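You operate a simulated robot arm through the tools that you are given. There is no shell and no other tool. Be economical: measure what you need, move in short steps, check, and stop when the job is done.

You are at the controls of a simulated robot arm. One attempt, no reset.

TASK
Put the blue-band beaker in the sink bowl. Fetch the blue spatula from the blending bench and set it on the upper shelf under the labels drawer. Open the fridge door, fetch the bottle marked "soft water" from the bench right of the mill and stand it on the top fridge shelf and shut the door again. Open the bowls cupboard door, put the blue jar on the upper shelf of the bowls cupboard, then shut the door. Pull the labels drawer open. The order is free. Set down upright: blue-band beaker, bottle, blue jar.

The check looks at the end state, three seconds after you hand in, the way a careful person would. Anything else that was tipped, shoved, dropped, spilled or broken makes it a failure.

THE ROBOT
A 7-joint arm with a fingered hand on a trunk, on a base that drives. Base frame: it is fixed to the floor where the robot stands at the start and does not move with it; the origin is under the middle of the robot, x ahead of it, y to its left, z up. Readings come in mm, rad, newtons and seconds.
With the tool pointing down near the work surface it reaches from about 100 to 680 mm from the robot's upright axis, wherever it stands. Its first joint turns from -1.204 to 3.002 rad. Places, roughly: blue jar [-2250, -1250, 1000]; blue spatula (17x4x2 cm) [500, -200, 900]; blue-band beaker (8x8x9 cm) [600, 0, 900]; bowls cupboard door [-3200, 1600, 500]; brown bottle of clear water, brown bottle of soft  [0, 1750, 1000]; fridge door [500, 100, 400]; labels drawer [-1500, -1100, 800]; sink bowl [-400, -1200, 800]; top fridge shelf [700, 100, 500]; upper shelf of the bowls cupboard [-3200, 1900, 500]; upper shelf under the labels drawer [-1500, -1100, 400]. Payload 3.4 kg.
The TCP is the grasp point between the finger pads, 25 mm short of the fingertips. In the tool frame z runs along the fingers and y along their closing line. The gripper opens to 88 mm. The gripper's body begins 29 mm behind the TCP. The gripper is a hand of 4 fingers: y runs from the thumb to the fingers, the wrist lies at [-13, -97, -162] in the tool frame, and closing takes about 1.5 s.
Orientation is told as [roll, pitch, yaw] about the base's x, y, z axes, in that order, counted from this pose: with the fingers straight down and the wrist toward the robot, the tool's x, y and z point along [0, 1, 0], [1, 0, 0] and [0, 0, -1] of the base frame.

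THE INTERFACE
- The arm moves only by the tool play_rows. Its argument "series" is a list of rows, each a list of 6 numbers: the shift along the base's x, y, z in mm, then the turn, a rotation vector about the base's x, y, z in rad. In form: [[tx, ty, tz, ax, ay, az], ...]. A call has 1 to 8 rows; each row shifts and turns the commanded pose from where the row before left it. "fingers" is the finger opening in mm, from 0 to 88, set as the call begins (left out, the last holds). A row lasts 0.2 s, in which the tool goes at most 50 mm and 0.15 rad; a call with a longer step from one row to the next is refused whole, and so is a gripper value outside its range. A pose out of reach is approached as far as the arm can. The call stops where the force on the tool passes 40 N (or 10 N more than at its start, if that is more) or the arm is blocked; 0.2 s more then pass. The fingers move at their own pace (about 108 mm/s each) and stop on an object; they squeeze with about 23 N. The grip force told is the motor's: it shows also when the fingers shut on nothing. Time passes only in rows, and 0.2 s behind the last, so rows that do not move let the fingers close. The reply holds the time, the measured pose of the TCP, the force on the tool along the base axes, the opening and the grip force, in the units named above and with some noise, with the torque about the TCP (base axes, N m) and any sound that the robot's microphone picked up, and new pictures: "show" is both (left out), scene, wrist or none.
- Cameras (640 x 400 px; columns grow to the right, rows downward): "scene" is now at [122.6, -16.8, 1245.1]; the picture's right is [-0.20, -0.98, -0.00], its down [-0.78, 0.16, -0.61] and it looks along [0.60, -0.12, -0.79] (base axes); focal length 214 px, centre (320, 200). "wrist" rides on the gripper at [64, -83, -98] in the tool frame; the picture's right is [-0.62, 0.37, -0.69], its down [-0.71, -0.63, 0.30] and it looks along [-0.32, 0.68, 0.65] (tool axes); focal length 265 px, centre (320, 200). There is no depth. A picture from a camera that has moved, and an enlarged one, comes with that camera's place and axes in the base frame and with its lens.
- move_column(by): slides the trunk up (or, below 0, down) by that many mm; the arm and the scene camera ride with it, the base frame stays. It gives what a move gives, with no picture.
- roll_base(legs): drives the robot by 1 to 6 legs, each [ahead, left, turn to the left] in mm, mm and rad, along the robot's own axes; the way and the turn of a leg run together, so that a leg with both is an arc; at most 1500 mm and 3.142 rad a leg. The arm and the cameras ride along, it lands a little off, and it stops where it bumps. It gives what a move gives, and a new picture of the scene camera.
- curl_fingers(index, middle, ring, thumb_bend, thumb_turn): sets how far each is bent, from 0 (flat) to 1 (curled in); at 0.3 the hand is open as for a grip, at 0.7 the pads meet at the TCP. One left out holds its place. A second passes; each finger stops where it meets its share of the squeeze, and holds until it gets a number again. A gripper value or a shape takes the hand back. It gives what a move gives, with no picture; readings hold the bend of each and the force on the fingers (four entries, about 0 where the hand has none), thumb and palm. thumb_turn goes from beside the hand (0) to across from the fingers (1), as for a grip.
- set_grasp(shape): the hand has 4 fingers and takes this shape, open, in about a second: jaw (thumb against the fingers, like two jaws); tri (thumb and two fingers); tip (a fingertip pinch); poke (one finger out to press); point (the index stretched); flat (the hand flat); cup (the hand cupped); fist (a fist). The gripper value then closes the fingers along that shape, each until it touches; the sizes above hold for jaw. It gives what a move gives, with no picture.
- head_to(pan, tilt): turns the head with the scene camera to pan (to the left, within 1.501 rad either way) and tilt (down, from -0.506 to 1.204), counted from straight ahead of the robot. It gives what a move gives, and a new picture of the scene camera.
- close_up(camera, box): a new picture of the part [left, top, right, bottom] of that camera's present view, enlarged. It takes no simulated time.
- close_job(): hands the job in; it is judged then, once.

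Go step by step. Nothing tells you exact positions but the pictures and the camera data: compare them with the known pose of the tool, close in by small moves and look again before you grip or let go. The budget is 196 turns and 260 pictures, counting those below and the enlarged ones. Unless the task says otherwise, let go and move clear before handing in.

The tools are called after ">>>" by a JSON object that holds its "method" and its "body". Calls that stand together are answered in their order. play_rows: Moves the arm, as the interface text tells. Its arguments: {"type":"object","properties":{"series":{"type":"array","items":{"type":"array","items":{"type":"number"}}},"fingers":{"type":"number"},"show":{"type":"string","enum":["both","scene","wrist","none"]}},"required":["series"]} The other tools are called the same way: move_column (by) slides the trunk up or down; set_grasp (shape) gives the hand a shape; curl_fingers (index, middle, ring, thumb_bend, thumb_turn) moves the fingers one by one; roll_base (legs) drives the base; head_to (pan, tilt) turns the head that bears the scene camera; close_up (camera, box) takes an enlarged picture of a part of a camera's view; close_job () hands the job in.

At the start:

```text
time: 0.0
tool_pos: [527.3, -151.6, 1096.5]
orientation: [0.0, -0.001, 0.001]
force: [0.4, -0.1, -0.2]
moment: [0.02, 0.03, -0.03]
finger_gap: 87.7
gripper_force: 0.0
shape: jaw
bend: [0.3, 0.3, 0.3, 0.3, 0.98]
finger forces: [0.0, 0.0, 0.0, 0.1, 0.1, 0.1]
trunk travel left (down, up): [-575.0, 265.0]
robot x, y, heading: [4.2, -1.8, -0.002]
head pan, tilt: [-0.201, 0.915]
```

scene: 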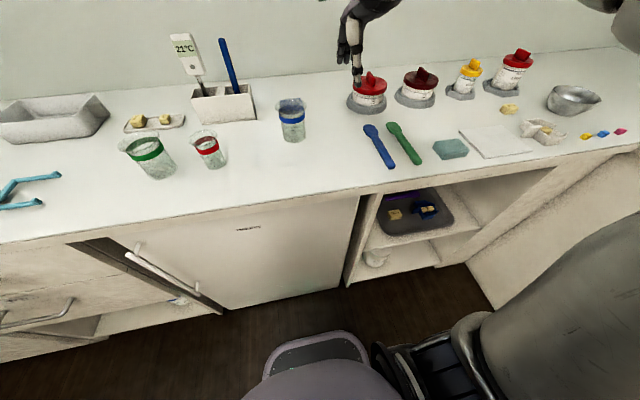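
wrist: 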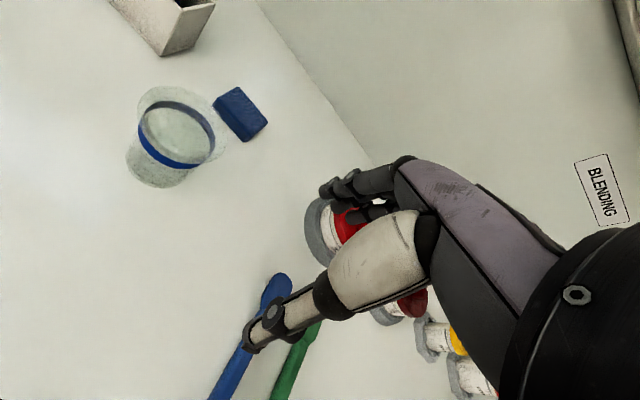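

I see the blending bench with the blue-band beaker near [600,-40,900] and the blue spatula near [515,-255,900]. First I look at the surroundings and take a closer view of the beaker.

>>> {"method": "close_up", "body": {"camera": "scene", "box": [220, 60, 460, 210]}}

>>> {"method": "head_to", "body": {"pan": 1.4, "tilt": 0.4}}

>>> {"method": "head_to", "body": {"pan": -1.45, "tilt": 0.4}}

```text
2.67 times, centred on (340, 135) of scene
camera zoom: at [122.6, -16.8, 1245.1], right [-0.2, -0.98, 0.0], down [-0.78, 0.16, -0.61], along [0.6, -0.12, -0.79], focal length 572 px, centre (267, 373)
```

zoom: 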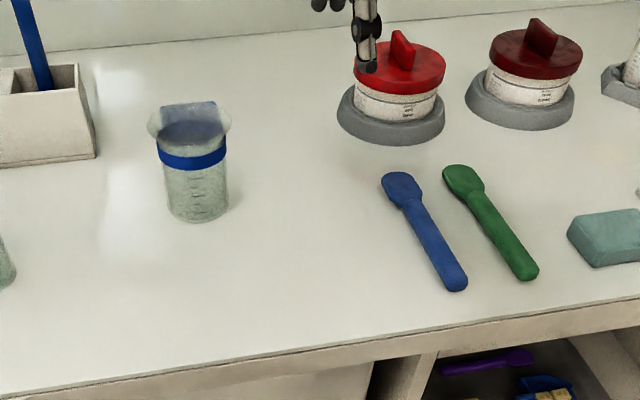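

```text
time: 1.7
tool_pos: [527.6, -151.2, 1097.5]
orientation: [0.0, -0.001, -0.002]
force: [0.1, 0.2, 0.1]
moment: [-0.01, -0.01, -0.03]
finger_gap: 87.9
gripper_force: 0.1
shape: jaw
bend: [0.3, 0.3, 0.3, 0.3, 0.98]
finger forces: [0.1, 0.1, 0.1, 0.0, 0.0, 0.0]
trunk travel left (down, up): [-575.0, 265.0]
robot x, y, heading: [-0.2, 1.9, 0.002]
head pan, tilt: [1.4, 0.4]
camera scene: at [65.3, 89.4, 1289.2], right [0.99, -0.17, 0.0], down [-0.07, -0.38, -0.92], along [0.16, 0.91, -0.39], focal length 214 px, centre (320, 200)
```

scene: 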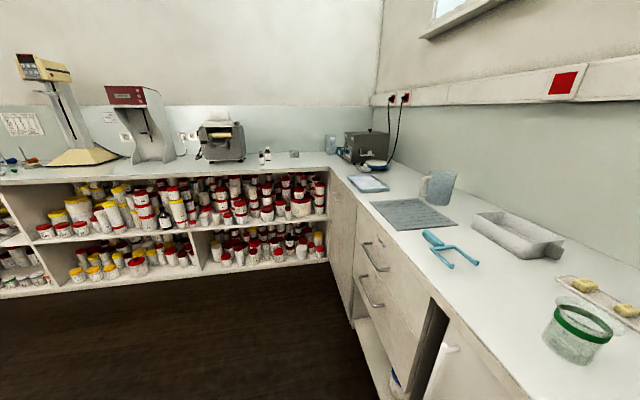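

```text
time: 4.2
tool_pos: [527.3, -152.9, 1097.4]
orientation: [0.001, -0.001, 0.001]
force: [0.5, 0.2, 0.4]
moment: [-0.01, 0.01, 0.01]
finger_gap: 87.6
gripper_force: 0.1
shape: jaw
bend: [0.3, 0.3, 0.3, 0.3, 0.98]
finger forces: [0.1, 0.0, 0.0, 0.1, 0.0, 0.1]
trunk travel left (down, up): [-575.0, 265.0]
robot x, y, heading: [1.0, -2.2, -0.003]
head pan, tilt: [-1.45, 0.4]
camera scene: at [60.6, -93.8, 1289.3], right [-0.99, -0.12, 0.0], down [-0.05, 0.39, -0.92], along [0.11, -0.91, -0.39], focal length 214 px, centre (320, 200)
```

scene: 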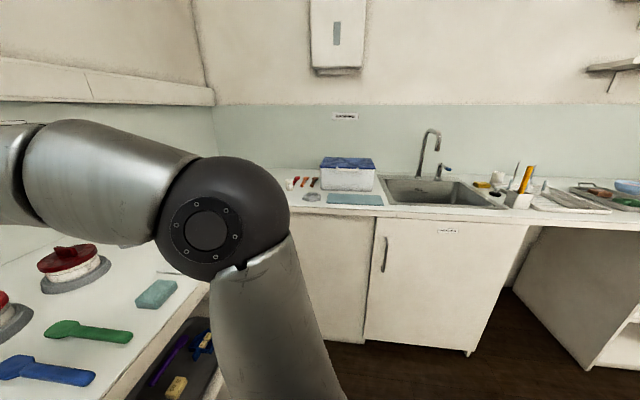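

The blue-band beaker is at about [595,-45], with a blue block behind it at about [727,-53]. I move the hand over the beaker and aim the head at it.

>>> {"method": "play_rows", "body": {"series": [[22, 36, 0, 0, 0, 0], [22, 36, 0, 0, 0, 0], [22, 36, 0, 0, 0, 0], [0, 0, 0, 0, 0, 0]], "fingers": 88, "show": "wrist"}}

>>> {"method": "head_to", "body": {"pan": 0.0, "tilt": 0.6}}

```text
time: 5.2
tool_pos: [593.0, -43.6, 1096.9]
orientation: [0.001, 0.0, 0.0]
force: [-0.9, 0.0, 0.1]
moment: [-0.02, 0.01, 0.01]
finger_gap: 87.8
gripper_force: 0.1
shape: jaw
bend: [0.3, 0.3, 0.3, 0.3, 0.98]
finger forces: [0.0, 0.1, 0.0, 0.1, 0.0, 0.0]
trunk travel left (down, up): [-575.0, 265.0]
robot x, y, heading: [2.4, 1.7, -0.003]
head pan, tilt: [-1.45, 0.4]
camera wrist: at [510.4, 20.0, 1196.8], right [0.37, -0.62, 0.69], down [-0.63, -0.71, -0.3], along [0.68, -0.32, -0.65], focal length 265 px, centre (320, 200)
```

wrist: 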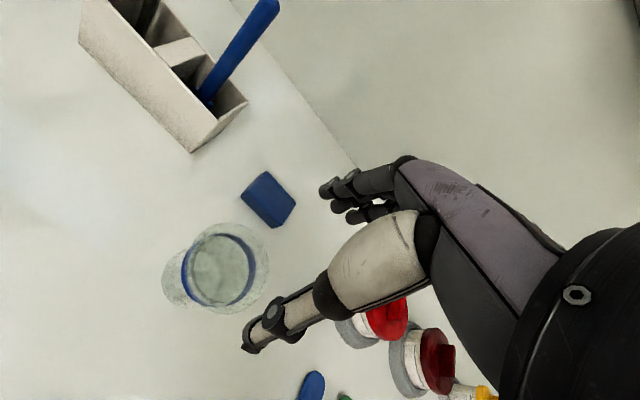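

```text
time: 6.7
tool_pos: [594.5, -42.6, 1097.8]
orientation: [0.001, 0.0, -0.001]
force: [0.0, -0.9, 0.1]
moment: [-0.05, 0.02, 0.05]
finger_gap: 87.6
gripper_force: 0.1
shape: jaw
bend: [0.3, 0.3, 0.3, 0.3, 0.98]
finger forces: [0.0, 0.0, 0.0, 0.0, 0.0, 0.0]
trunk travel left (down, up): [-575.0, 265.0]
robot x, y, heading: [1.3, 1.0, 0.001]
head pan, tilt: [0.0, 0.6]
camera scene: at [137.8, -1.9, 1271.0], right [0.0, -1.0, 0.0], down [-0.56, 0.0, -0.83], along [0.83, 0.0, -0.56], focal length 214 px, centre (320, 200)
```

scene: 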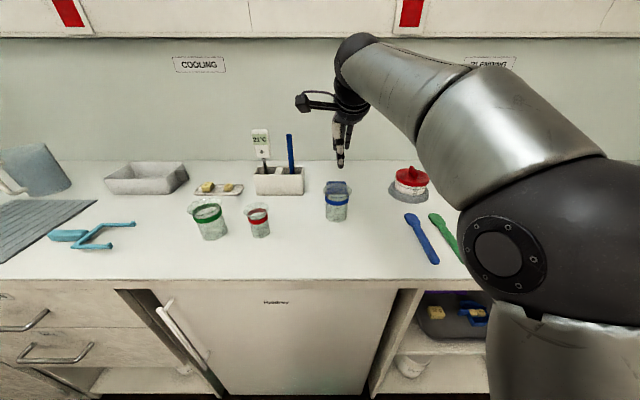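

The beaker's axis reads about [599,-42]. I lower to just above its rim and look again.

>>> {"method": "play_rows", "body": {"series": [[4, 0, -35, 0, 0, 0], [0, 0, -30, 0, 0, 0], [0, 0, 0, 0, 0, 0]], "show": "both"}}

>>> {"method": "close_up", "body": {"camera": "scene", "box": [280, 120, 400, 230]}}

```text
time: 7.5
tool_pos: [597.6, -43.7, 1033.7]
orientation: [0.0, -0.001, 0.0]
force: [0.4, 0.9, -0.2]
moment: [0.01, 0.01, 0.01]
finger_gap: 87.5
gripper_force: 0.1
shape: jaw
bend: [0.3, 0.3, 0.3, 0.3, 0.98]
finger forces: [0.0, 0.0, 0.1, 0.0, 0.1, 0.1]
trunk travel left (down, up): [-575.0, 265.0]
robot x, y, heading: [0.1, 2.5, 0.001]
head pan, tilt: [0.0, 0.6]
camera scene: at [137.8, -1.9, 1271.0], right [0.0, -1.0, 0.0], down [-0.56, 0.0, -0.83], along [0.83, 0.0, -0.56], focal length 214 px, centre (320, 200)
camera wrist: at [513.4, 20.4, 1132.6], right [0.37, -0.62, 0.69], down [-0.63, -0.71, -0.3], along [0.68, -0.32, -0.65], focal length 265 px, centre (320, 200)
```

scene: 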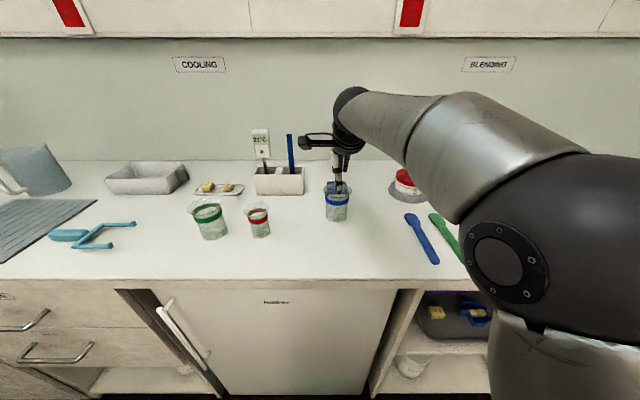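
wrist: 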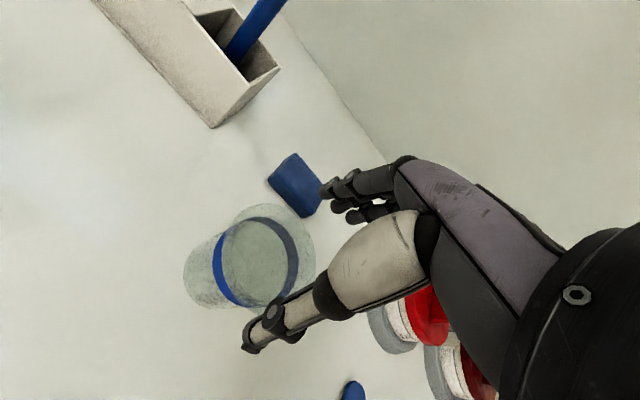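

```text
3.64 times, centred on (340, 175) of scene
camera zoom: at [137.8, -1.9, 1271.0], right [0.0, -1.0, 0.0], down [-0.56, 0.0, -0.83], along [0.83, 0.0, -0.56], focal length 780 px, centre (247, 291)
```

zoom: 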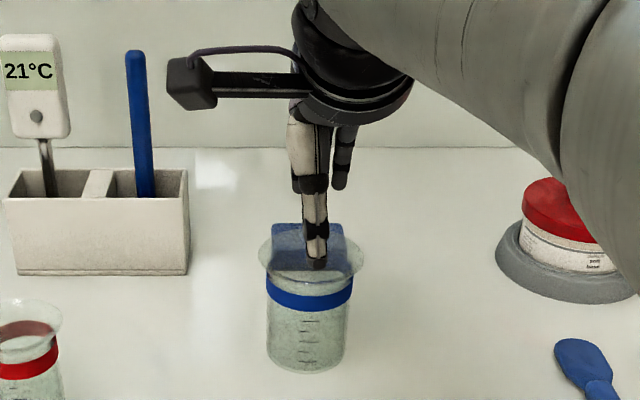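

Alignment looks good (rim spans x about 564–631, and the hand is open from 553 to 641). I lower around it and close.

>>> {"method": "play_rows", "body": {"series": [[0, 1, -25, 0, 0, 0], [0, 0, -20, 0, 0, 0], [0, 0, -20, 0, 0, 0], [0, 0, 0, 0, 0, 0]], "show": "both"}}

```text
time: 8.5
tool_pos: [596.5, -44.6, 972.6]
orientation: [0.002, -0.01, 0.0]
force: [3.9, -0.5, 20.1]
moment: [0.14, -0.43, -0.05]
finger_gap: 87.8
gripper_force: 0.0
shape: jaw
bend: [0.25, 0.3, 0.3, 0.28, 0.98]
finger forces: [15.2, 0.1, 0.0, 0.0, 3.1, 0.0]
trunk travel left (down, up): [-575.0, 265.0]
robot x, y, heading: [0.4, -0.2, -0.001]
head pan, tilt: [0.0, 0.6]
camera scene: at [135.2, -1.7, 1271.7], right [0.0, -1.0, 0.0], down [-0.56, 0.0, -0.83], along [0.83, 0.0, -0.56], focal length 214 px, centre (320, 200)
camera wrist: at [511.2, 20.0, 1071.1], right [0.36, -0.62, 0.7], down [-0.63, -0.71, -0.31], along [0.69, -0.32, -0.65], focal length 265 px, centre (320, 200)
```

scene: 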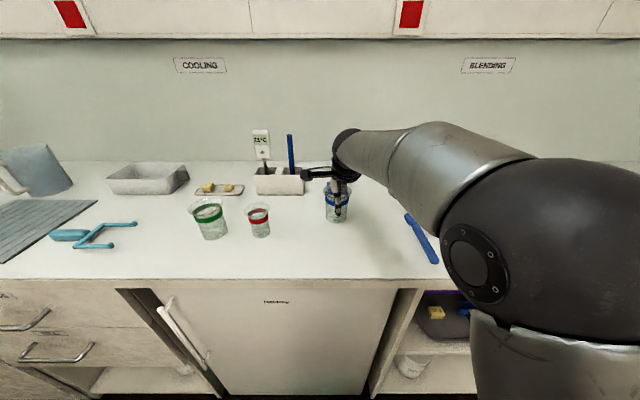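
wrist: 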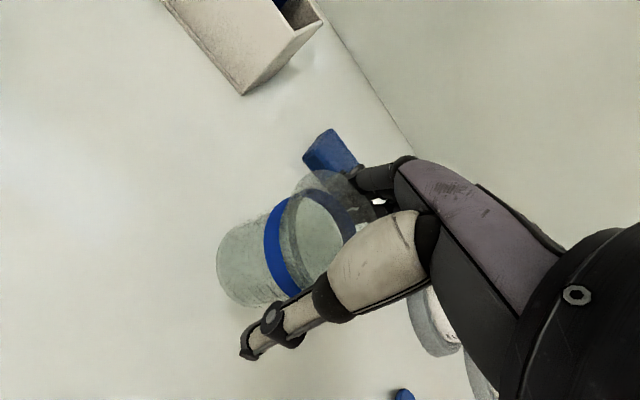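

The index and thumb both touched the rim, so 88 mm is tight. I back up, splay the fingers a little wider, then retry.

>>> {"method": "play_rows", "body": {"series": [[0, 0, 20, 0, 0, 0], [0, 0, 20, 0, 0, 0], [0, 0, 0, 0, 0, 0]], "show": "none"}}

>>> {"method": "curl_fingers", "body": {"index": 0.2, "middle": 0.2, "ring": 0.2, "thumb_bend": 0.2}}

>>> {"method": "play_rows", "body": {"series": [[2, 0, 0, 0, 0, 0], [0, 0, 0, 0, 0, 0]], "show": "wrist"}}

>>> {"method": "close_up", "body": {"camera": "scene", "box": [280, 120, 400, 230]}}

```text
time: 9.3
tool_pos: [596.7, -43.8, 1006.8]
orientation: [0.001, 0.003, -0.001]
force: [-0.8, -1.1, -1.5]
moment: [0.02, 0.03, -0.02]
finger_gap: 87.6
gripper_force: 0.1
shape: jaw
bend: [0.28, 0.3, 0.3, 0.28, 0.97]
finger forces: [2.9, 0.1, 0.0, 0.0, 3.2, 0.0]
trunk travel left (down, up): [-575.0, 265.0]
robot x, y, heading: [3.4, 6.3, 0.004]
head pan, tilt: [0.0, 0.6]
```

```text
time: 10.3
tool_pos: [596.4, -43.2, 1007.4]
orientation: [0.0, 0.0, 0.0]
force: [0.1, -0.6, 0.3]
moment: [-0.02, 0.03, 0.03]
finger_gap: 103.2
gripper_force: 0.1
shape: fingers
bend: [0.2, 0.2, 0.2, 0.2, 0.97]
finger forces: [0.0, 0.0, 0.0, 0.0, 0.0, 0.1]
trunk travel left (down, up): [-575.0, 265.0]
robot x, y, heading: [-0.5, 1.0, -0.0]
head pan, tilt: [0.0, 0.6]
```

```text
time: 10.9
tool_pos: [598.9, -41.9, 1008.9]
orientation: [0.0, 0.0, -0.001]
force: [-0.4, -0.1, -0.1]
moment: [0.01, -0.01, 0.01]
finger_gap: 103.1
gripper_force: 0.1
shape: fingers
bend: [0.2, 0.2, 0.2, 0.2, 0.97]
finger forces: [0.0, 0.0, 0.0, 0.0, 0.0, 0.1]
trunk travel left (down, up): [-575.0, 265.0]
robot x, y, heading: [0.6, 3.1, -0.005]
head pan, tilt: [0.0, 0.6]
camera wrist: at [515.2, 20.8, 1107.2], right [0.37, -0.62, 0.69], down [-0.63, -0.71, -0.3], along [0.68, -0.32, -0.65], focal length 265 px, centre (320, 200)
```

wrist: 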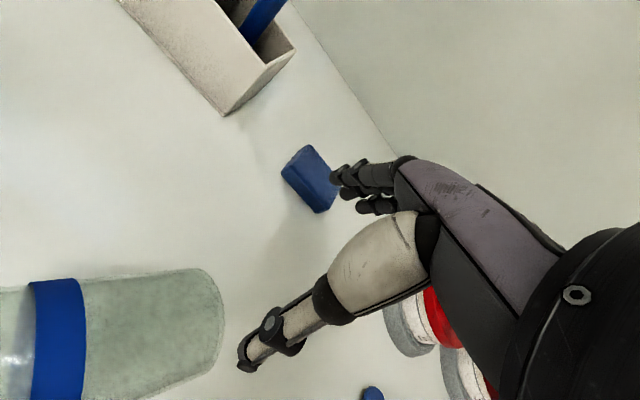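

```text
3.64 times, centred on (340, 175) of scene
camera zoom: at [137.8, -1.9, 1271.0], right [0.0, -1.0, 0.0], down [-0.56, 0.0, -0.83], along [0.83, 0.0, -0.56], focal length 780 px, centre (247, 291)
```

zoom: 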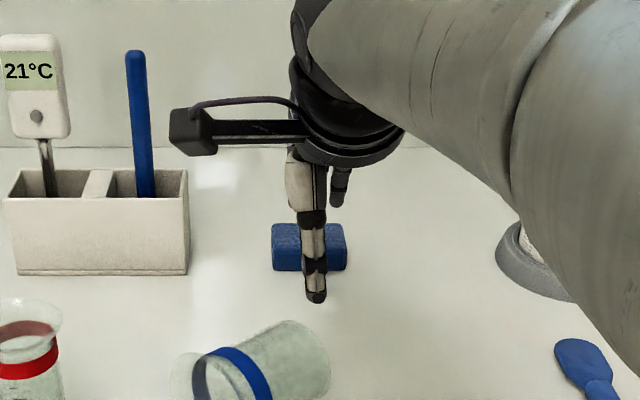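

The beaker clung to the fingers, came up with them and then fell onto its side nearer to me. I check where it lies now.

>>> {"method": "head_to", "body": {"pan": 0.0, "tilt": 0.75}}

>>> {"method": "close_up", "body": {"camera": "scene", "box": [240, 100, 440, 225]}}

```text
time: 11.6
tool_pos: [598.2, -43.3, 1007.9]
orientation: [0.0, 0.002, 0.001]
force: [0.5, -0.4, 0.3]
moment: [0.0, -0.05, -0.01]
finger_gap: 103.2
gripper_force: 0.0
shape: fingers
bend: [0.2, 0.2, 0.2, 0.2, 0.97]
finger forces: [0.0, 0.0, 0.0, 0.0, 0.1, 0.0]
trunk travel left (down, up): [-575.0, 265.0]
robot x, y, heading: [3.9, 2.6, -0.002]
head pan, tilt: [0.0, 0.75]
camera scene: at [132.3, -1.8, 1258.2], right [0.0, -1.0, 0.0], down [-0.68, 0.0, -0.73], along [0.73, 0.0, -0.68], focal length 214 px, centre (320, 200)
```

scene: 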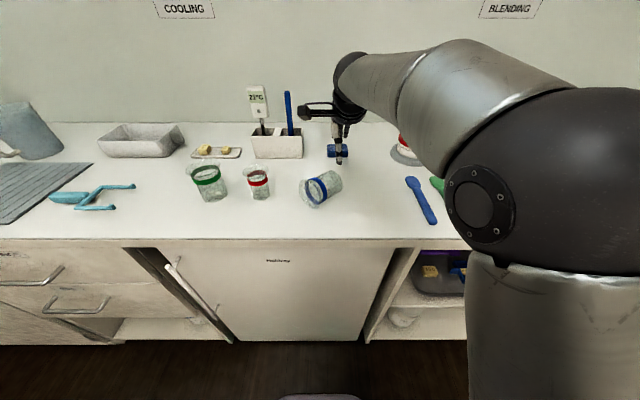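

```text
3.20 times, centred on (340, 162) of scene
camera zoom: at [132.3, -1.8, 1258.2], right [0.0, -1.0, 0.0], down [-0.68, 0.0, -0.73], along [0.73, 0.0, -0.68], focal length 686 px, centre (256, 320)
```

zoom: 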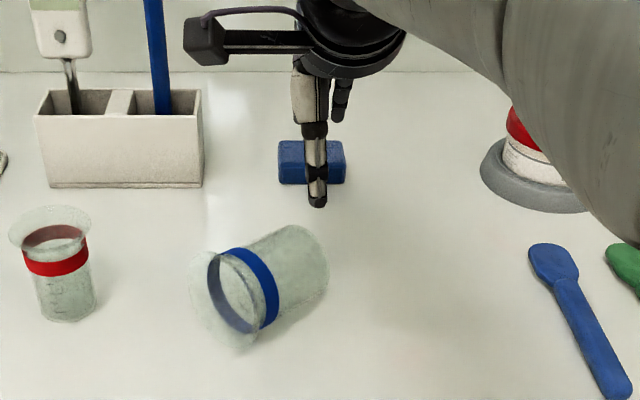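

The beaker lies on its side: base around [545,-36] and mouth around [497,22]. I raise the hand, move above it and yaw so the closing line runs across its axis.

>>> {"method": "play_rows", "body": {"series": [[0, 0, 40, 0, 0, 0], [0, 0, 30, 0, 0, 0], [-20, 10, 0, 0, 0, 0.14], [-20, 10, 0, 0, 0, 0.14], [-20, 10, 0, 0, 0, 0.14], [-17, 6, 0, 0, 0, 0.14], [0, 0, 0, 0, 0, 0.13], [0, 0, 0, 0, 0, 0]], "fingers": 88, "show": "both"}}

>>> {"method": "close_up", "body": {"camera": "scene", "box": [240, 100, 440, 225]}}

```text
time: 13.4
tool_pos: [521.7, -4.9, 1077.7]
orientation: [-0.001, 0.001, 0.693]
force: [0.9, -0.4, -0.3]
moment: [-0.04, -0.01, 0.0]
finger_gap: 88.1
gripper_force: 0.0
shape: jaw
bend: [0.3, 0.3, 0.3, 0.3, 0.97]
finger forces: [0.0, 0.1, 0.1, 0.0, 0.1, 0.1]
trunk travel left (down, up): [-575.0, 265.0]
robot x, y, heading: [1.2, -1.9, -0.003]
head pan, tilt: [0.0, 0.75]
camera scene: at [131.9, -1.6, 1258.2], right [0.0, -1.0, 0.0], down [-0.68, 0.0, -0.73], along [0.73, 0.0, -0.68], focal length 214 px, centre (320, 200)
camera wrist: at [415.0, -9.6, 1177.2], right [0.68, -0.24, 0.69], down [-0.03, -0.95, -0.3], along [0.73, 0.19, -0.65], focal length 265 px, centre (320, 200)
```

scene: 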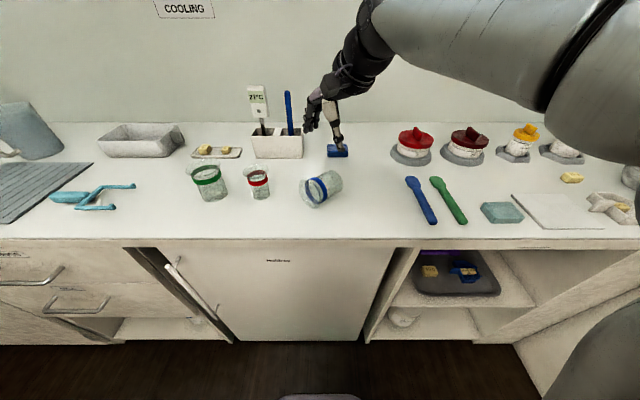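
wrist: 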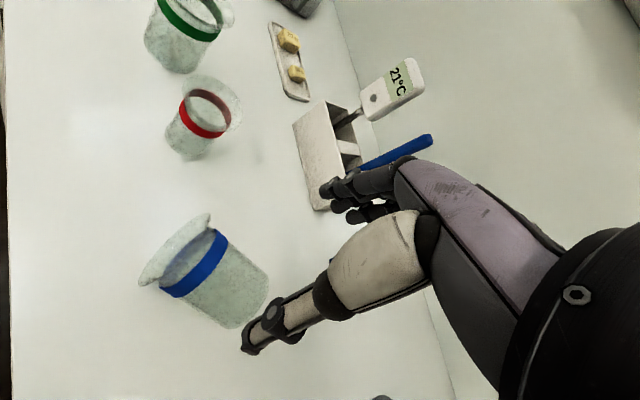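

```text
3.20 times, centred on (340, 162) of scene
camera zoom: at [131.9, -1.6, 1258.2], right [0.0, -1.0, 0.0], down [-0.68, 0.0, -0.73], along [0.73, 0.0, -0.68], focal length 686 px, centre (256, 320)
```

zoom: 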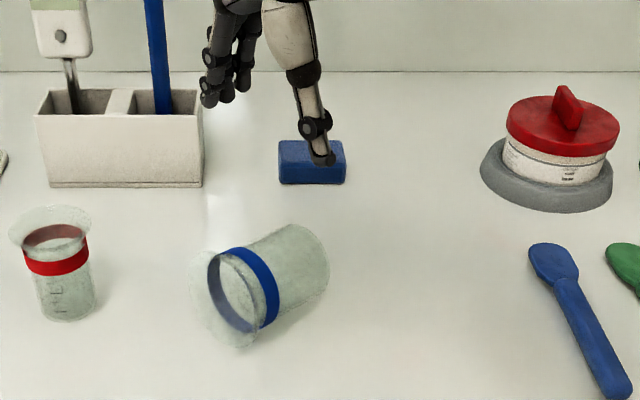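

The axis direction is about (-0.7,0.72), so I turn slightly more and descend partway to check.

>>> {"method": "play_rows", "body": {"series": [[1, -3, -40, 0, 0, 0.075], [0, 0, -37, 0, 0, 0], [0, 0, 0, 0, 0, 0]], "show": "both"}}

>>> {"method": "close_up", "body": {"camera": "scene", "box": [260, 100, 400, 225]}}

```text
time: 14.2
tool_pos: [523.0, -9.9, 1001.7]
orientation: [0.0, 0.001, 0.766]
force: [0.4, -0.2, -0.5]
moment: [0.02, 0.0, -0.04]
finger_gap: 88.3
gripper_force: 0.1
shape: jaw
bend: [0.3, 0.3, 0.3, 0.3, 0.97]
finger forces: [0.0, 0.1, 0.1, 0.0, 0.0, 0.0]
trunk travel left (down, up): [-575.0, 265.0]
robot x, y, heading: [1.0, -0.9, 0.002]
head pan, tilt: [0.0, 0.75]
camera scene: at [132.2, -1.9, 1258.2], right [0.0, -1.0, 0.0], down [-0.68, 0.0, -0.73], along [0.73, 0.0, -0.68], focal length 214 px, centre (320, 200)
camera wrist: at [417.0, -21.4, 1101.1], right [0.69, -0.19, 0.69], down [0.04, -0.95, -0.3], along [0.72, 0.24, -0.65], focal length 265 px, centre (320, 200)
```

scene: 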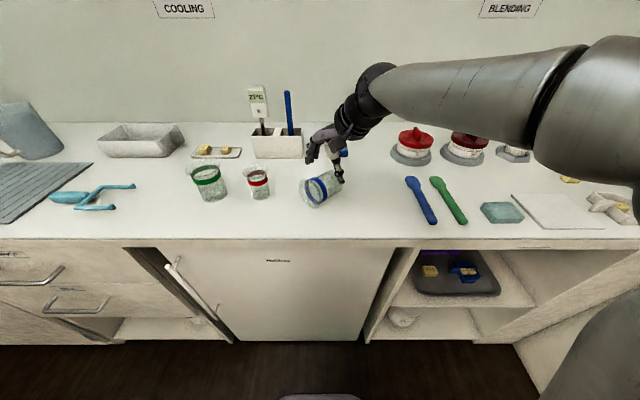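
wrist: 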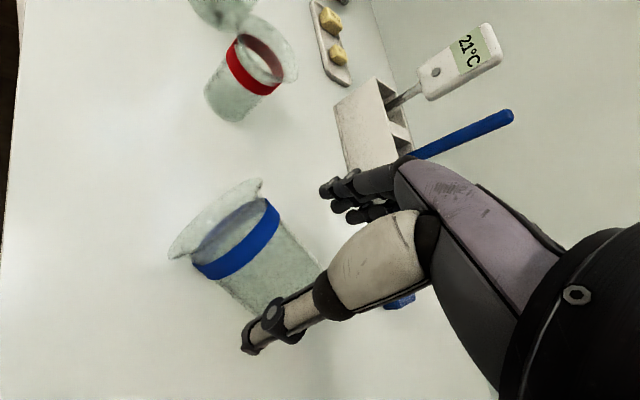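

```text
3.20 times, centred on (330, 162) of scene
camera zoom: at [132.2, -1.9, 1258.2], right [0.0, -1.0, 0.0], down [-0.68, 0.0, -0.73], along [0.73, 0.0, -0.68], focal length 686 px, centre (288, 320)
```

zoom: 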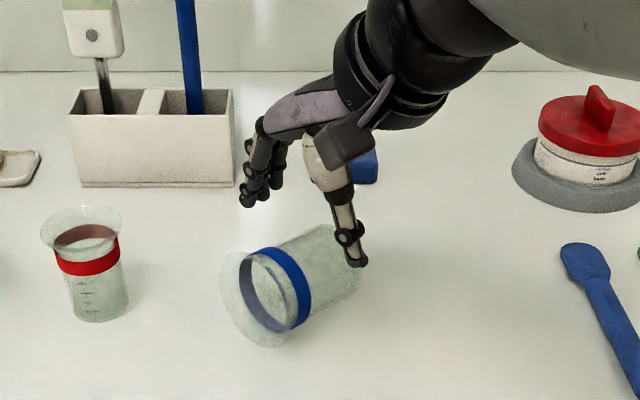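

The hand is a bit too close to the mouth end, so I shift slightly toward the base, descend and close.

>>> {"method": "play_rows", "body": {"series": [[8, -4, 0, 0, 0, 0], [0, 0, -30, 0, 0, 0], [0, 0, -25, 0, 0, 0], [0, 0, -8, 0, 0, 0], [0, 0, 0, 0, 0, 0]], "show": "both"}}

>>> {"method": "close_up", "body": {"camera": "scene", "box": [260, 100, 400, 225]}}

```text
time: 15.4
tool_pos: [531.2, -13.5, 938.2]
orientation: [0.0, -0.001, 0.765]
force: [0.1, 0.6, 0.9]
moment: [-0.02, 0.0, 0.01]
finger_gap: 88.3
gripper_force: 0.0
shape: jaw
bend: [0.3, 0.3, 0.3, 0.3, 0.97]
finger forces: [0.0, 0.0, 0.1, 0.0, 0.0, 0.1]
trunk travel left (down, up): [-575.0, 265.0]
robot x, y, heading: [-2.2, 0.7, 0.001]
head pan, tilt: [0.0, 0.75]
camera scene: at [132.3, -1.9, 1258.2], right [0.0, -1.0, 0.0], down [-0.68, 0.0, -0.73], along [0.73, 0.0, -0.68], focal length 214 px, centre (320, 200)
camera wrist: at [425.3, -26.2, 1037.3], right [0.7, -0.19, 0.69], down [0.04, -0.95, -0.3], along [0.72, 0.24, -0.65], focal length 265 px, centre (320, 200)
```

scene: 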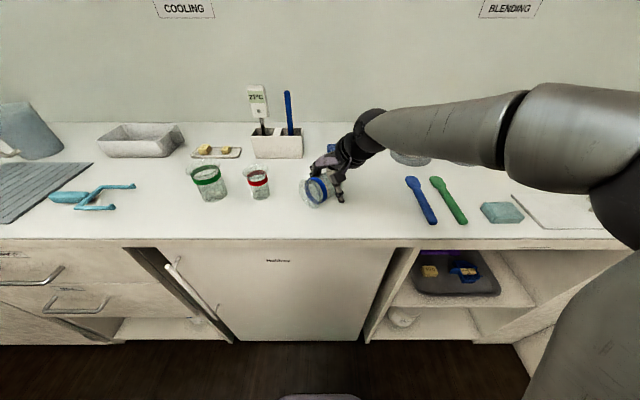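
wrist: 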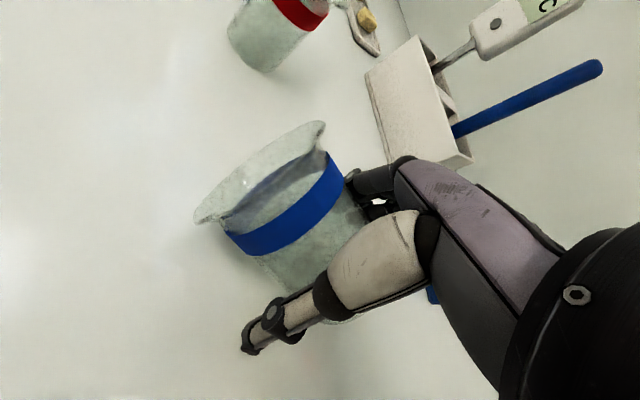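

```text
3.20 times, centred on (330, 162) of scene
camera zoom: at [132.3, -1.9, 1258.2], right [0.0, -1.0, 0.0], down [-0.68, 0.0, -0.73], along [0.73, 0.0, -0.68], focal length 686 px, centre (288, 320)
```

zoom: 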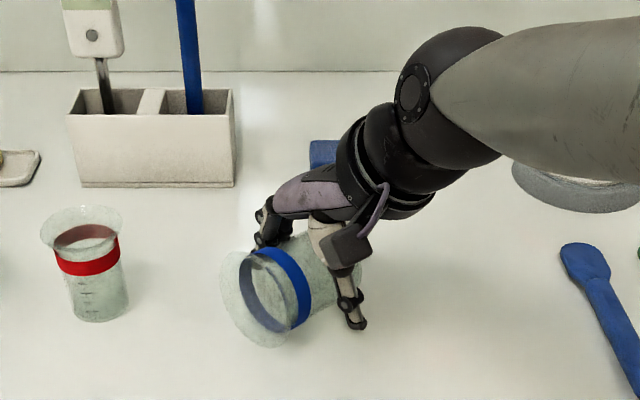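

The fingers straddle the beaker well. I close the hand.

>>> {"method": "play_rows", "body": {"series": [[0, 0, 0, 0, 0, 0], [0, 0, 0, 0, 0, 0], [0, 0, 0, 0, 0, 0], [0, 0, 0, 0, 0, 0], [0, 0, 0, 0, 0, 0], [0, 0, 0, 0, 0, 0], [0, 0, 0, 0, 0, 0]], "fingers": 45, "show": "none"}}

>>> {"method": "play_rows", "body": {"series": [[0, 0, 30, 0, 0, 0], [0, 0, 40, 0, 0, 0], [0, 0, 40, 0, 0, 0], [0, 0, 0, 0, 0, 0]], "show": "both"}}

```text
time: 17.0
tool_pos: [530.6, -14.6, 938.2]
orientation: [-0.002, 0.0, 0.764]
force: [0.0, 0.8, 0.0]
moment: [-0.02, -0.03, 0.01]
finger_gap: 45.0
gripper_force: 23.0
shape: jaw
bend: [0.74, 0.46, 0.4, 0.67, 1.0]
finger forces: [12.1, 6.0, 2.5, 0.0, 22.8, 0.0]
trunk travel left (down, up): [-575.0, 265.0]
robot x, y, heading: [-2.8, 3.8, 0.002]
head pan, tilt: [0.0, 0.75]
```

```text
time: 18.0
tool_pos: [531.3, -12.6, 1048.1]
orientation: [-0.001, 0.0, 0.764]
force: [-0.2, -0.7, -0.8]
moment: [0.02, -0.04, -0.02]
finger_gap: 44.6
gripper_force: 22.6
shape: jaw
bend: [0.74, 0.46, 0.4, 0.67, 1.0]
finger forces: [12.3, 6.0, 2.5, 0.1, 22.7, 0.0]
trunk travel left (down, up): [-575.0, 265.0]
robot x, y, heading: [-1.3, 3.0, -0.001]
head pan, tilt: [0.0, 0.75]
camera scene: at [132.6, -2.0, 1258.1], right [0.0, -1.0, 0.0], down [-0.68, 0.0, -0.73], along [0.73, 0.0, -0.68], focal length 214 px, centre (320, 200)
camera wrist: at [425.7, -25.3, 1148.3], right [0.7, -0.19, 0.69], down [0.04, -0.95, -0.3], along [0.72, 0.24, -0.65], focal length 265 px, centre (320, 200)
```

scene: 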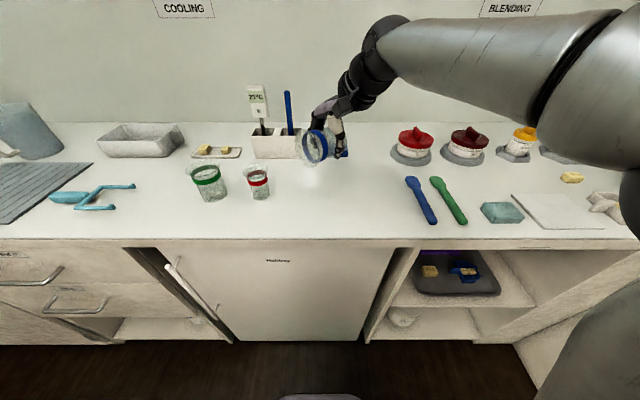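
wrist: 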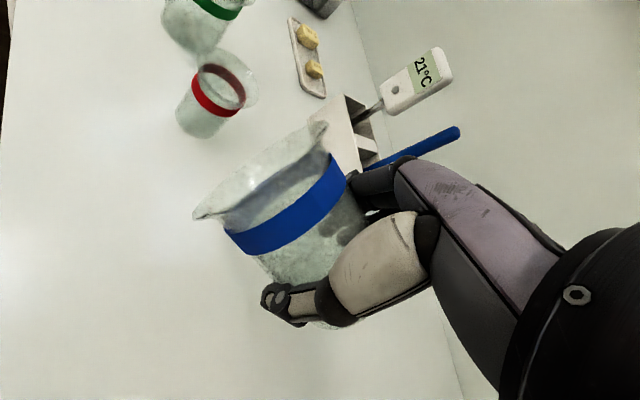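

Beaker held firmly. Now I yaw back and begin rolling the hand to bring the beaker upright while high.

>>> {"method": "play_rows", "body": {"series": [[-4, 0, 20, 0, 0, -0.14], [-4, 0, 20, 0, 0, -0.14], [-4, -5, 10, 0, 0, -0.14], [-4, -5, 0, 0, 0, -0.14], [-4, -5, 0, 0, 0, -0.14], [0, 0, 0, 0, 0, -0.06], [0, 0, 0, 0.1, 0, 0], [0, 0, 0, 0.14, 0, 0]], "show": "none"}}

>>> {"method": "play_rows", "body": {"series": [[0, 0, 0, 0.14, 0, 0], [0, 0, 0, 0.14, 0, 0], [0, 0, 0, 0.14, 0, 0], [0, 0, 0, 0.14, 0, 0], [0, 0, 0, 0.14, 0, 0], [0, 0, 0, 0.14, 0, 0], [0, 0, 0, 0.0, 0, 0]], "show": "both"}}

```text
time: 19.8
tool_pos: [510.5, -29.2, 1097.9]
orientation: [0.241, -0.003, 0.006]
force: [-0.1, -0.3, -0.9]
moment: [0.01, 0.04, -0.01]
finger_gap: 44.7
gripper_force: 22.9
shape: jaw
bend: [0.74, 0.46, 0.4, 0.67, 1.0]
finger forces: [12.1, 5.9, 2.5, 0.0, 22.7, 0.1]
trunk travel left (down, up): [-575.0, 265.0]
robot x, y, heading: [0.8, -1.1, -0.001]
head pan, tilt: [0.0, 0.75]
```

```text
time: 21.4
tool_pos: [511.8, -28.3, 1097.2]
orientation: [1.082, -0.005, 0.002]
force: [0.1, 0.1, -0.8]
moment: [0.0, -0.01, 0.01]
finger_gap: 44.3
gripper_force: 23.2
shape: jaw
bend: [0.74, 0.46, 0.4, 0.67, 1.0]
finger forces: [12.1, 6.0, 2.7, 0.0, 22.4, 0.1]
trunk travel left (down, up): [-575.0, 265.0]
robot x, y, heading: [-3.0, -0.4, 0.002]
head pan, tilt: [0.0, 0.75]
camera scene: at [132.2, -1.5, 1258.2], right [0.0, -1.0, 0.0], down [-0.68, 0.0, -0.73], along [0.73, 0.0, -0.68], focal length 214 px, centre (320, 200)
camera wrist: at [426.6, -85.6, 1201.1], right [0.37, -0.9, -0.22], down [-0.63, -0.07, -0.78], along [0.69, 0.43, -0.59], focal length 265 px, centre (320, 200)
```

scene: 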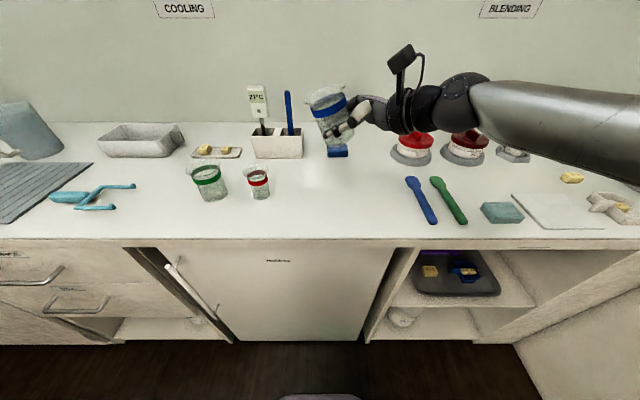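
wrist: 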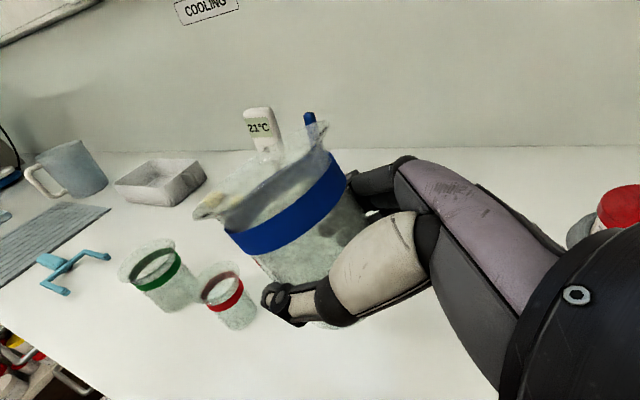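

The beaker is nearly upright. I add more roll and lower, checking the forearm clearance over the bench items.

>>> {"method": "play_rows", "body": {"series": [[0, 0, -20, 0.11, 0, 0], [0, 0, -30, 0.11, 0, 0], [0, 0, -30, 0.0, 0, 0], [0, 0, -30, 0.0, 0, 0], [0, 0, 0, 0.0, 0, 0]], "show": "both"}}

>>> {"method": "close_up", "body": {"camera": "scene", "box": [260, 80, 420, 220]}}

```text
time: 22.6
tool_pos: [512.4, -27.1, 986.5]
orientation: [1.301, -0.005, 0.0]
force: [0.3, 0.4, -0.5]
moment: [0.01, 0.01, 0.0]
finger_gap: 44.1
gripper_force: 22.7
shape: jaw
bend: [0.74, 0.46, 0.4, 0.67, 1.0]
finger forces: [12.1, 6.0, 2.6, 0.0, 22.3, 0.0]
trunk travel left (down, up): [-575.0, 265.0]
robot x, y, heading: [0.9, -4.4, -0.004]
head pan, tilt: [0.0, 0.75]
camera scene: at [132.2, -1.7, 1258.2], right [0.0, -1.0, 0.0], down [-0.68, 0.0, -0.73], along [0.73, 0.0, -0.68], focal length 214 px, centre (320, 200)
camera wrist: at [428.2, -106.8, 1075.4], right [0.37, -0.83, -0.41], down [-0.63, 0.1, -0.77], along [0.69, 0.54, -0.48], focal length 265 px, centre (320, 200)
```

scene: 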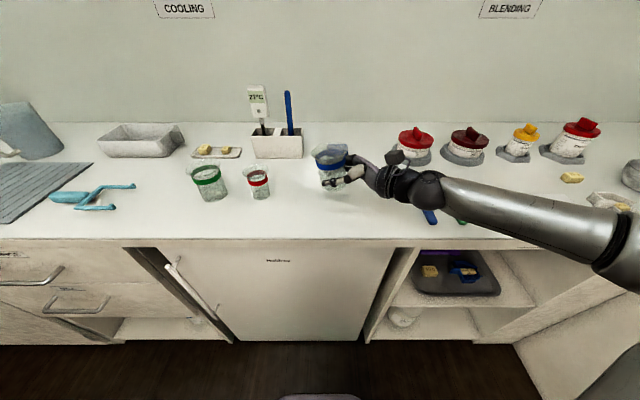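
wrist: 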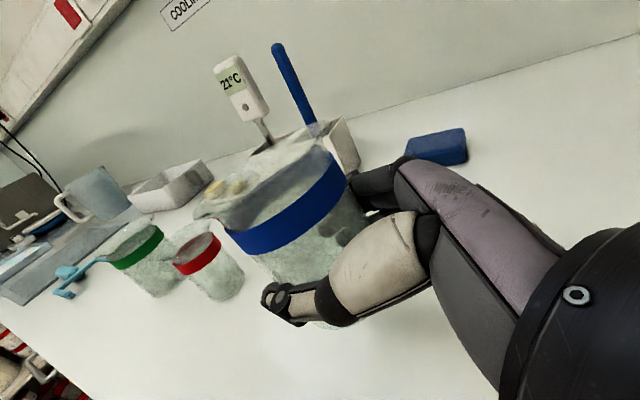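

```text
2.86 times, centred on (340, 150) of scene
camera zoom: at [132.2, -1.7, 1258.2], right [0.0, -1.0, 0.0], down [-0.68, 0.0, -0.73], along [0.73, 0.0, -0.68], focal length 613 px, centre (263, 343)
```

zoom: 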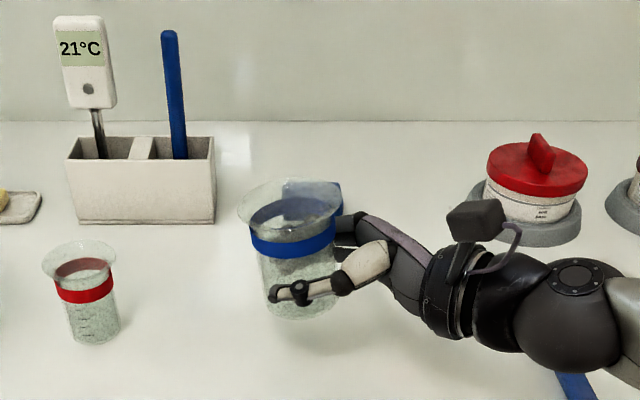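

Beaker looks upright. I lower gently toward the bench.

>>> {"method": "play_rows", "body": {"series": [[0, 0, -20, 0, 0, 0], [0, 0, -15, 0, 0, 0], [0, 0, -6, 0, 0, 0], [0, 0, 0, 0, 0, 0]], "show": "scene"}}

>>> {"method": "close_up", "body": {"camera": "scene", "box": [260, 100, 420, 220]}}

```text
time: 23.6
tool_pos: [511.8, -29.5, 946.2]
orientation: [1.299, -0.005, 0.0]
force: [-0.6, -0.7, -0.6]
moment: [-0.01, 0.0, -0.01]
finger_gap: 44.3
gripper_force: 23.2
shape: jaw
bend: [0.74, 0.46, 0.4, 0.67, 1.0]
finger forces: [12.1, 6.1, 2.5, 0.1, 22.2, 0.1]
trunk travel left (down, up): [-575.0, 265.0]
robot x, y, heading: [-1.1, -0.9, 0.002]
head pan, tilt: [0.0, 0.75]
camera scene: at [132.4, -1.9, 1258.1], right [0.0, -1.0, 0.0], down [-0.68, 0.0, -0.73], along [0.73, 0.0, -0.68], focal length 214 px, centre (320, 200)
```

scene: 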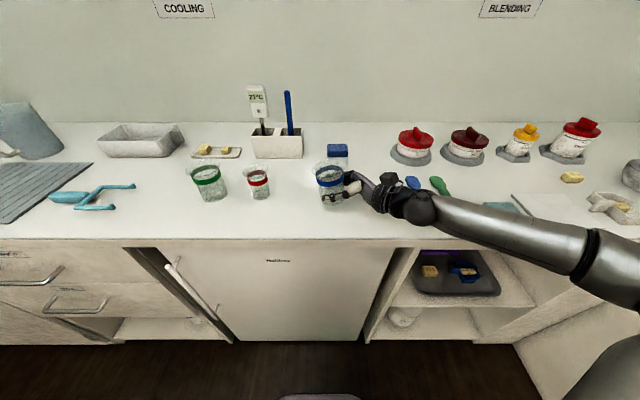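

```text
3.33 times, centred on (340, 160) of scene
camera zoom: at [132.4, -1.9, 1258.1], right [0.0, -1.0, 0.0], down [-0.68, 0.0, -0.73], along [0.73, 0.0, -0.68], focal length 715 px, centre (253, 333)
```

zoom: 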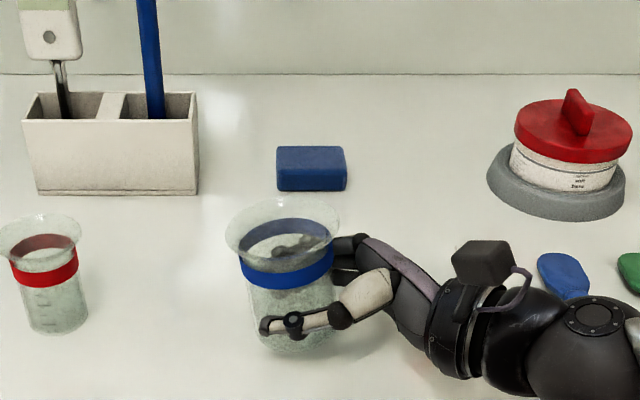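

Bottom is about 8–10 mm above the bench. I lower a few more millimetres until contact.

>>> {"method": "play_rows", "body": {"series": [[0, 0, -4, 0, 0, 0], [0, 0, -3, 0, 0, 0], [0, 0, 0, 0, 0, 0]], "show": "none"}}

>>> {"method": "play_rows", "body": {"series": [[0, 0, -3, 0, 0, 0], [0, 0, 0, 0, 0, 0]], "show": "none"}}

>>> {"method": "close_up", "body": {"camera": "scene", "box": [260, 100, 420, 220]}}

```text
time: 24.4
tool_pos: [510.2, -28.4, 938.8]
orientation: [1.3, -0.004, 0.003]
force: [1.3, 0.0, -0.5]
moment: [0.03, 0.01, 0.0]
finger_gap: 44.4
gripper_force: 22.6
shape: jaw
bend: [0.74, 0.46, 0.4, 0.67, 1.0]
finger forces: [12.1, 6.0, 2.6, 0.0, 22.3, 0.0]
trunk travel left (down, up): [-575.0, 265.0]
robot x, y, heading: [1.1, -0.1, -0.001]
head pan, tilt: [0.0, 0.75]
```

```text
time: 25.0
tool_pos: [510.7, -29.4, 936.6]
orientation: [1.301, -0.005, 0.003]
force: [-0.3, 0.4, -0.6]
moment: [0.03, 0.0, -0.01]
finger_gap: 44.0
gripper_force: 22.8
shape: jaw
bend: [0.74, 0.46, 0.4, 0.68, 1.0]
finger forces: [12.1, 6.0, 2.7, 0.1, 22.4, 0.0]
trunk travel left (down, up): [-575.0, 265.0]
robot x, y, heading: [-0.0, -1.3, 0.005]
head pan, tilt: [0.0, 0.75]
```

```text
3.33 times, centred on (340, 160) of scene
camera zoom: at [132.3, -1.9, 1258.2], right [0.0, -1.0, 0.0], down [-0.68, 0.0, -0.73], along [0.73, 0.0, -0.68], focal length 715 px, centre (253, 333)
```

zoom: 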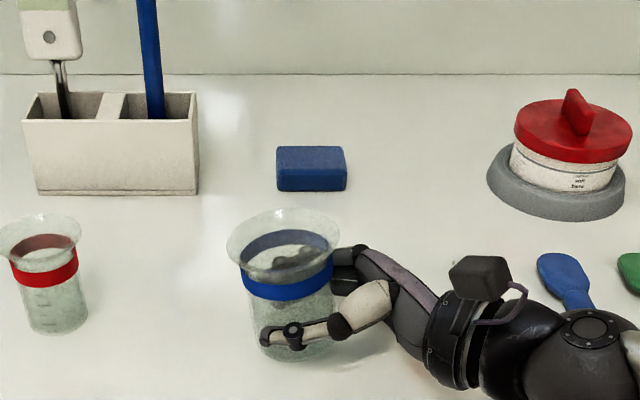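

Close to contact now; I lower in 2 mm steps until the force shows.

>>> {"method": "play_rows", "body": {"series": [[0, 0, -2, 0, 0, 0], [0, 0, -2, 0, 0, 0], [0, 0, 0, 0, 0, 0]], "show": "none"}}

>>> {"method": "play_rows", "body": {"series": [[0, 0, -2, 0, 0, 0], [0, 0, -1, 0, 0, 0], [0, 0, 0, 0, 0, 0]], "show": "none"}}

>>> {"method": "close_up", "body": {"camera": "scene", "box": [260, 100, 420, 220]}}

```text
time: 25.8
tool_pos: [511.1, -29.2, 934.9]
orientation: [1.301, -0.008, 0.0]
force: [2.0, -2.7, 12.8]
moment: [0.27, -0.16, -0.09]
finger_gap: 43.8
gripper_force: 23.0
shape: jaw
bend: [0.75, 0.46, 0.41, 0.68, 0.98]
finger forces: [12.5, 6.2, 3.8, 0.0, 22.4, 0.0]
trunk travel left (down, up): [-575.0, 265.0]
robot x, y, heading: [1.0, 0.1, -0.002]
head pan, tilt: [0.0, 0.75]
```

```text
time: 26.6
tool_pos: [508.6, -29.2, 931.2]
orientation: [1.301, -0.008, 0.0]
force: [2.0, -4.9, 19.8]
moment: [0.37, -0.42, -0.07]
finger_gap: 44.3
gripper_force: 22.8
shape: jaw
bend: [0.75, 0.46, 0.4, 0.69, 0.97]
finger forces: [12.4, 6.7, 4.7, 0.0, 22.5, 0.0]
trunk travel left (down, up): [-575.0, 265.0]
robot x, y, heading: [-2.0, -1.5, -0.001]
head pan, tilt: [0.0, 0.75]
```

```text
3.33 times, centred on (340, 160) of scene
camera zoom: at [129.5, -3.0, 1258.6], right [0.0, -1.0, 0.0], down [-0.68, 0.0, -0.73], along [0.73, 0.0, -0.68], focal length 715 px, centre (253, 333)
```

zoom: 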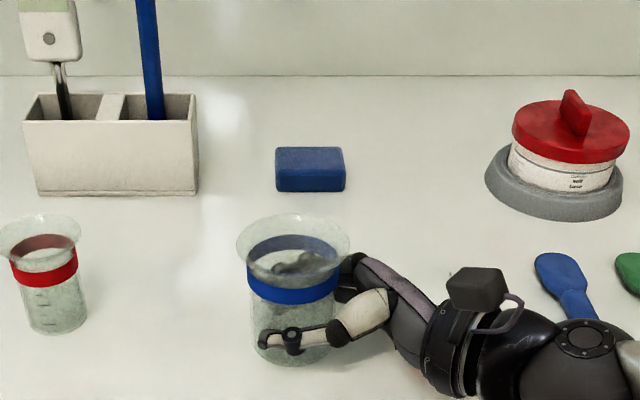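

The base has seated on the bench and the beaker looks upright. I ease up slightly and open the hand.

>>> {"method": "play_rows", "body": {"series": [[0, 0, 2, 0, 0, 0], [0, 0, 0, 0, 0, 0]], "show": "none"}}

>>> {"method": "play_rows", "body": {"series": [[0, 0, 0, 0, 0, 0], [0, 0, 0, 0, 0, 0], [0, 0, 0, 0, 0, 0], [0, 0, 0, 0, 0, 0]], "fingers": 88, "show": "wrist"}}

>>> {"method": "close_up", "body": {"camera": "scene", "box": [260, 100, 420, 220]}}

```text
time: 27.2
tool_pos: [509.8, -29.2, 931.0]
orientation: [1.3, -0.007, 0.003]
force: [1.0, -3.8, 15.3]
moment: [0.27, -0.3, -0.07]
finger_gap: 44.0
gripper_force: 22.6
shape: jaw
bend: [0.75, 0.46, 0.4, 0.69, 0.98]
finger forces: [13.2, 6.4, 3.7, 0.1, 22.4, 0.0]
trunk travel left (down, up): [-575.0, 265.0]
robot x, y, heading: [-1.4, 2.4, 0.006]
head pan, tilt: [0.0, 0.75]
```

```text
time: 28.2
tool_pos: [511.5, -28.8, 930.9]
orientation: [1.301, -0.004, 0.002]
force: [-0.5, 1.3, 1.0]
moment: [0.02, -0.03, 0.06]
finger_gap: 87.9
gripper_force: 0.0
shape: jaw
bend: [0.3, 0.3, 0.31, 0.3, 0.98]
finger forces: [0.0, 0.0, 0.8, 0.1, 0.0, 0.0]
trunk travel left (down, up): [-575.0, 265.0]
robot x, y, heading: [-3.3, -0.3, 0.002]
head pan, tilt: [0.0, 0.75]
camera wrist: at [426.1, -107.0, 1019.5], right [0.37, -0.83, -0.41], down [-0.63, 0.1, -0.77], along [0.69, 0.54, -0.48], focal length 265 px, centre (320, 200)
```

wrist: 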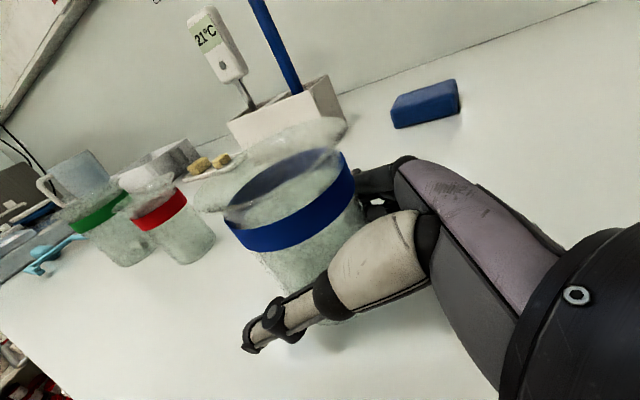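

```text
3.33 times, centred on (340, 160) of scene
camera zoom: at [132.0, -1.8, 1258.1], right [0.0, -1.0, 0.0], down [-0.68, 0.0, -0.73], along [0.73, 0.0, -0.68], focal length 715 px, centre (253, 333)
```

zoom: 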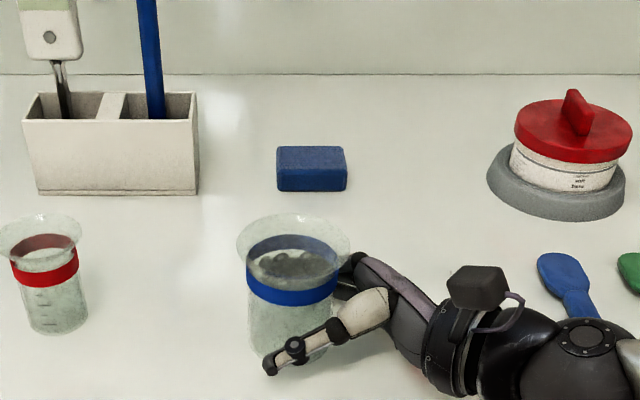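

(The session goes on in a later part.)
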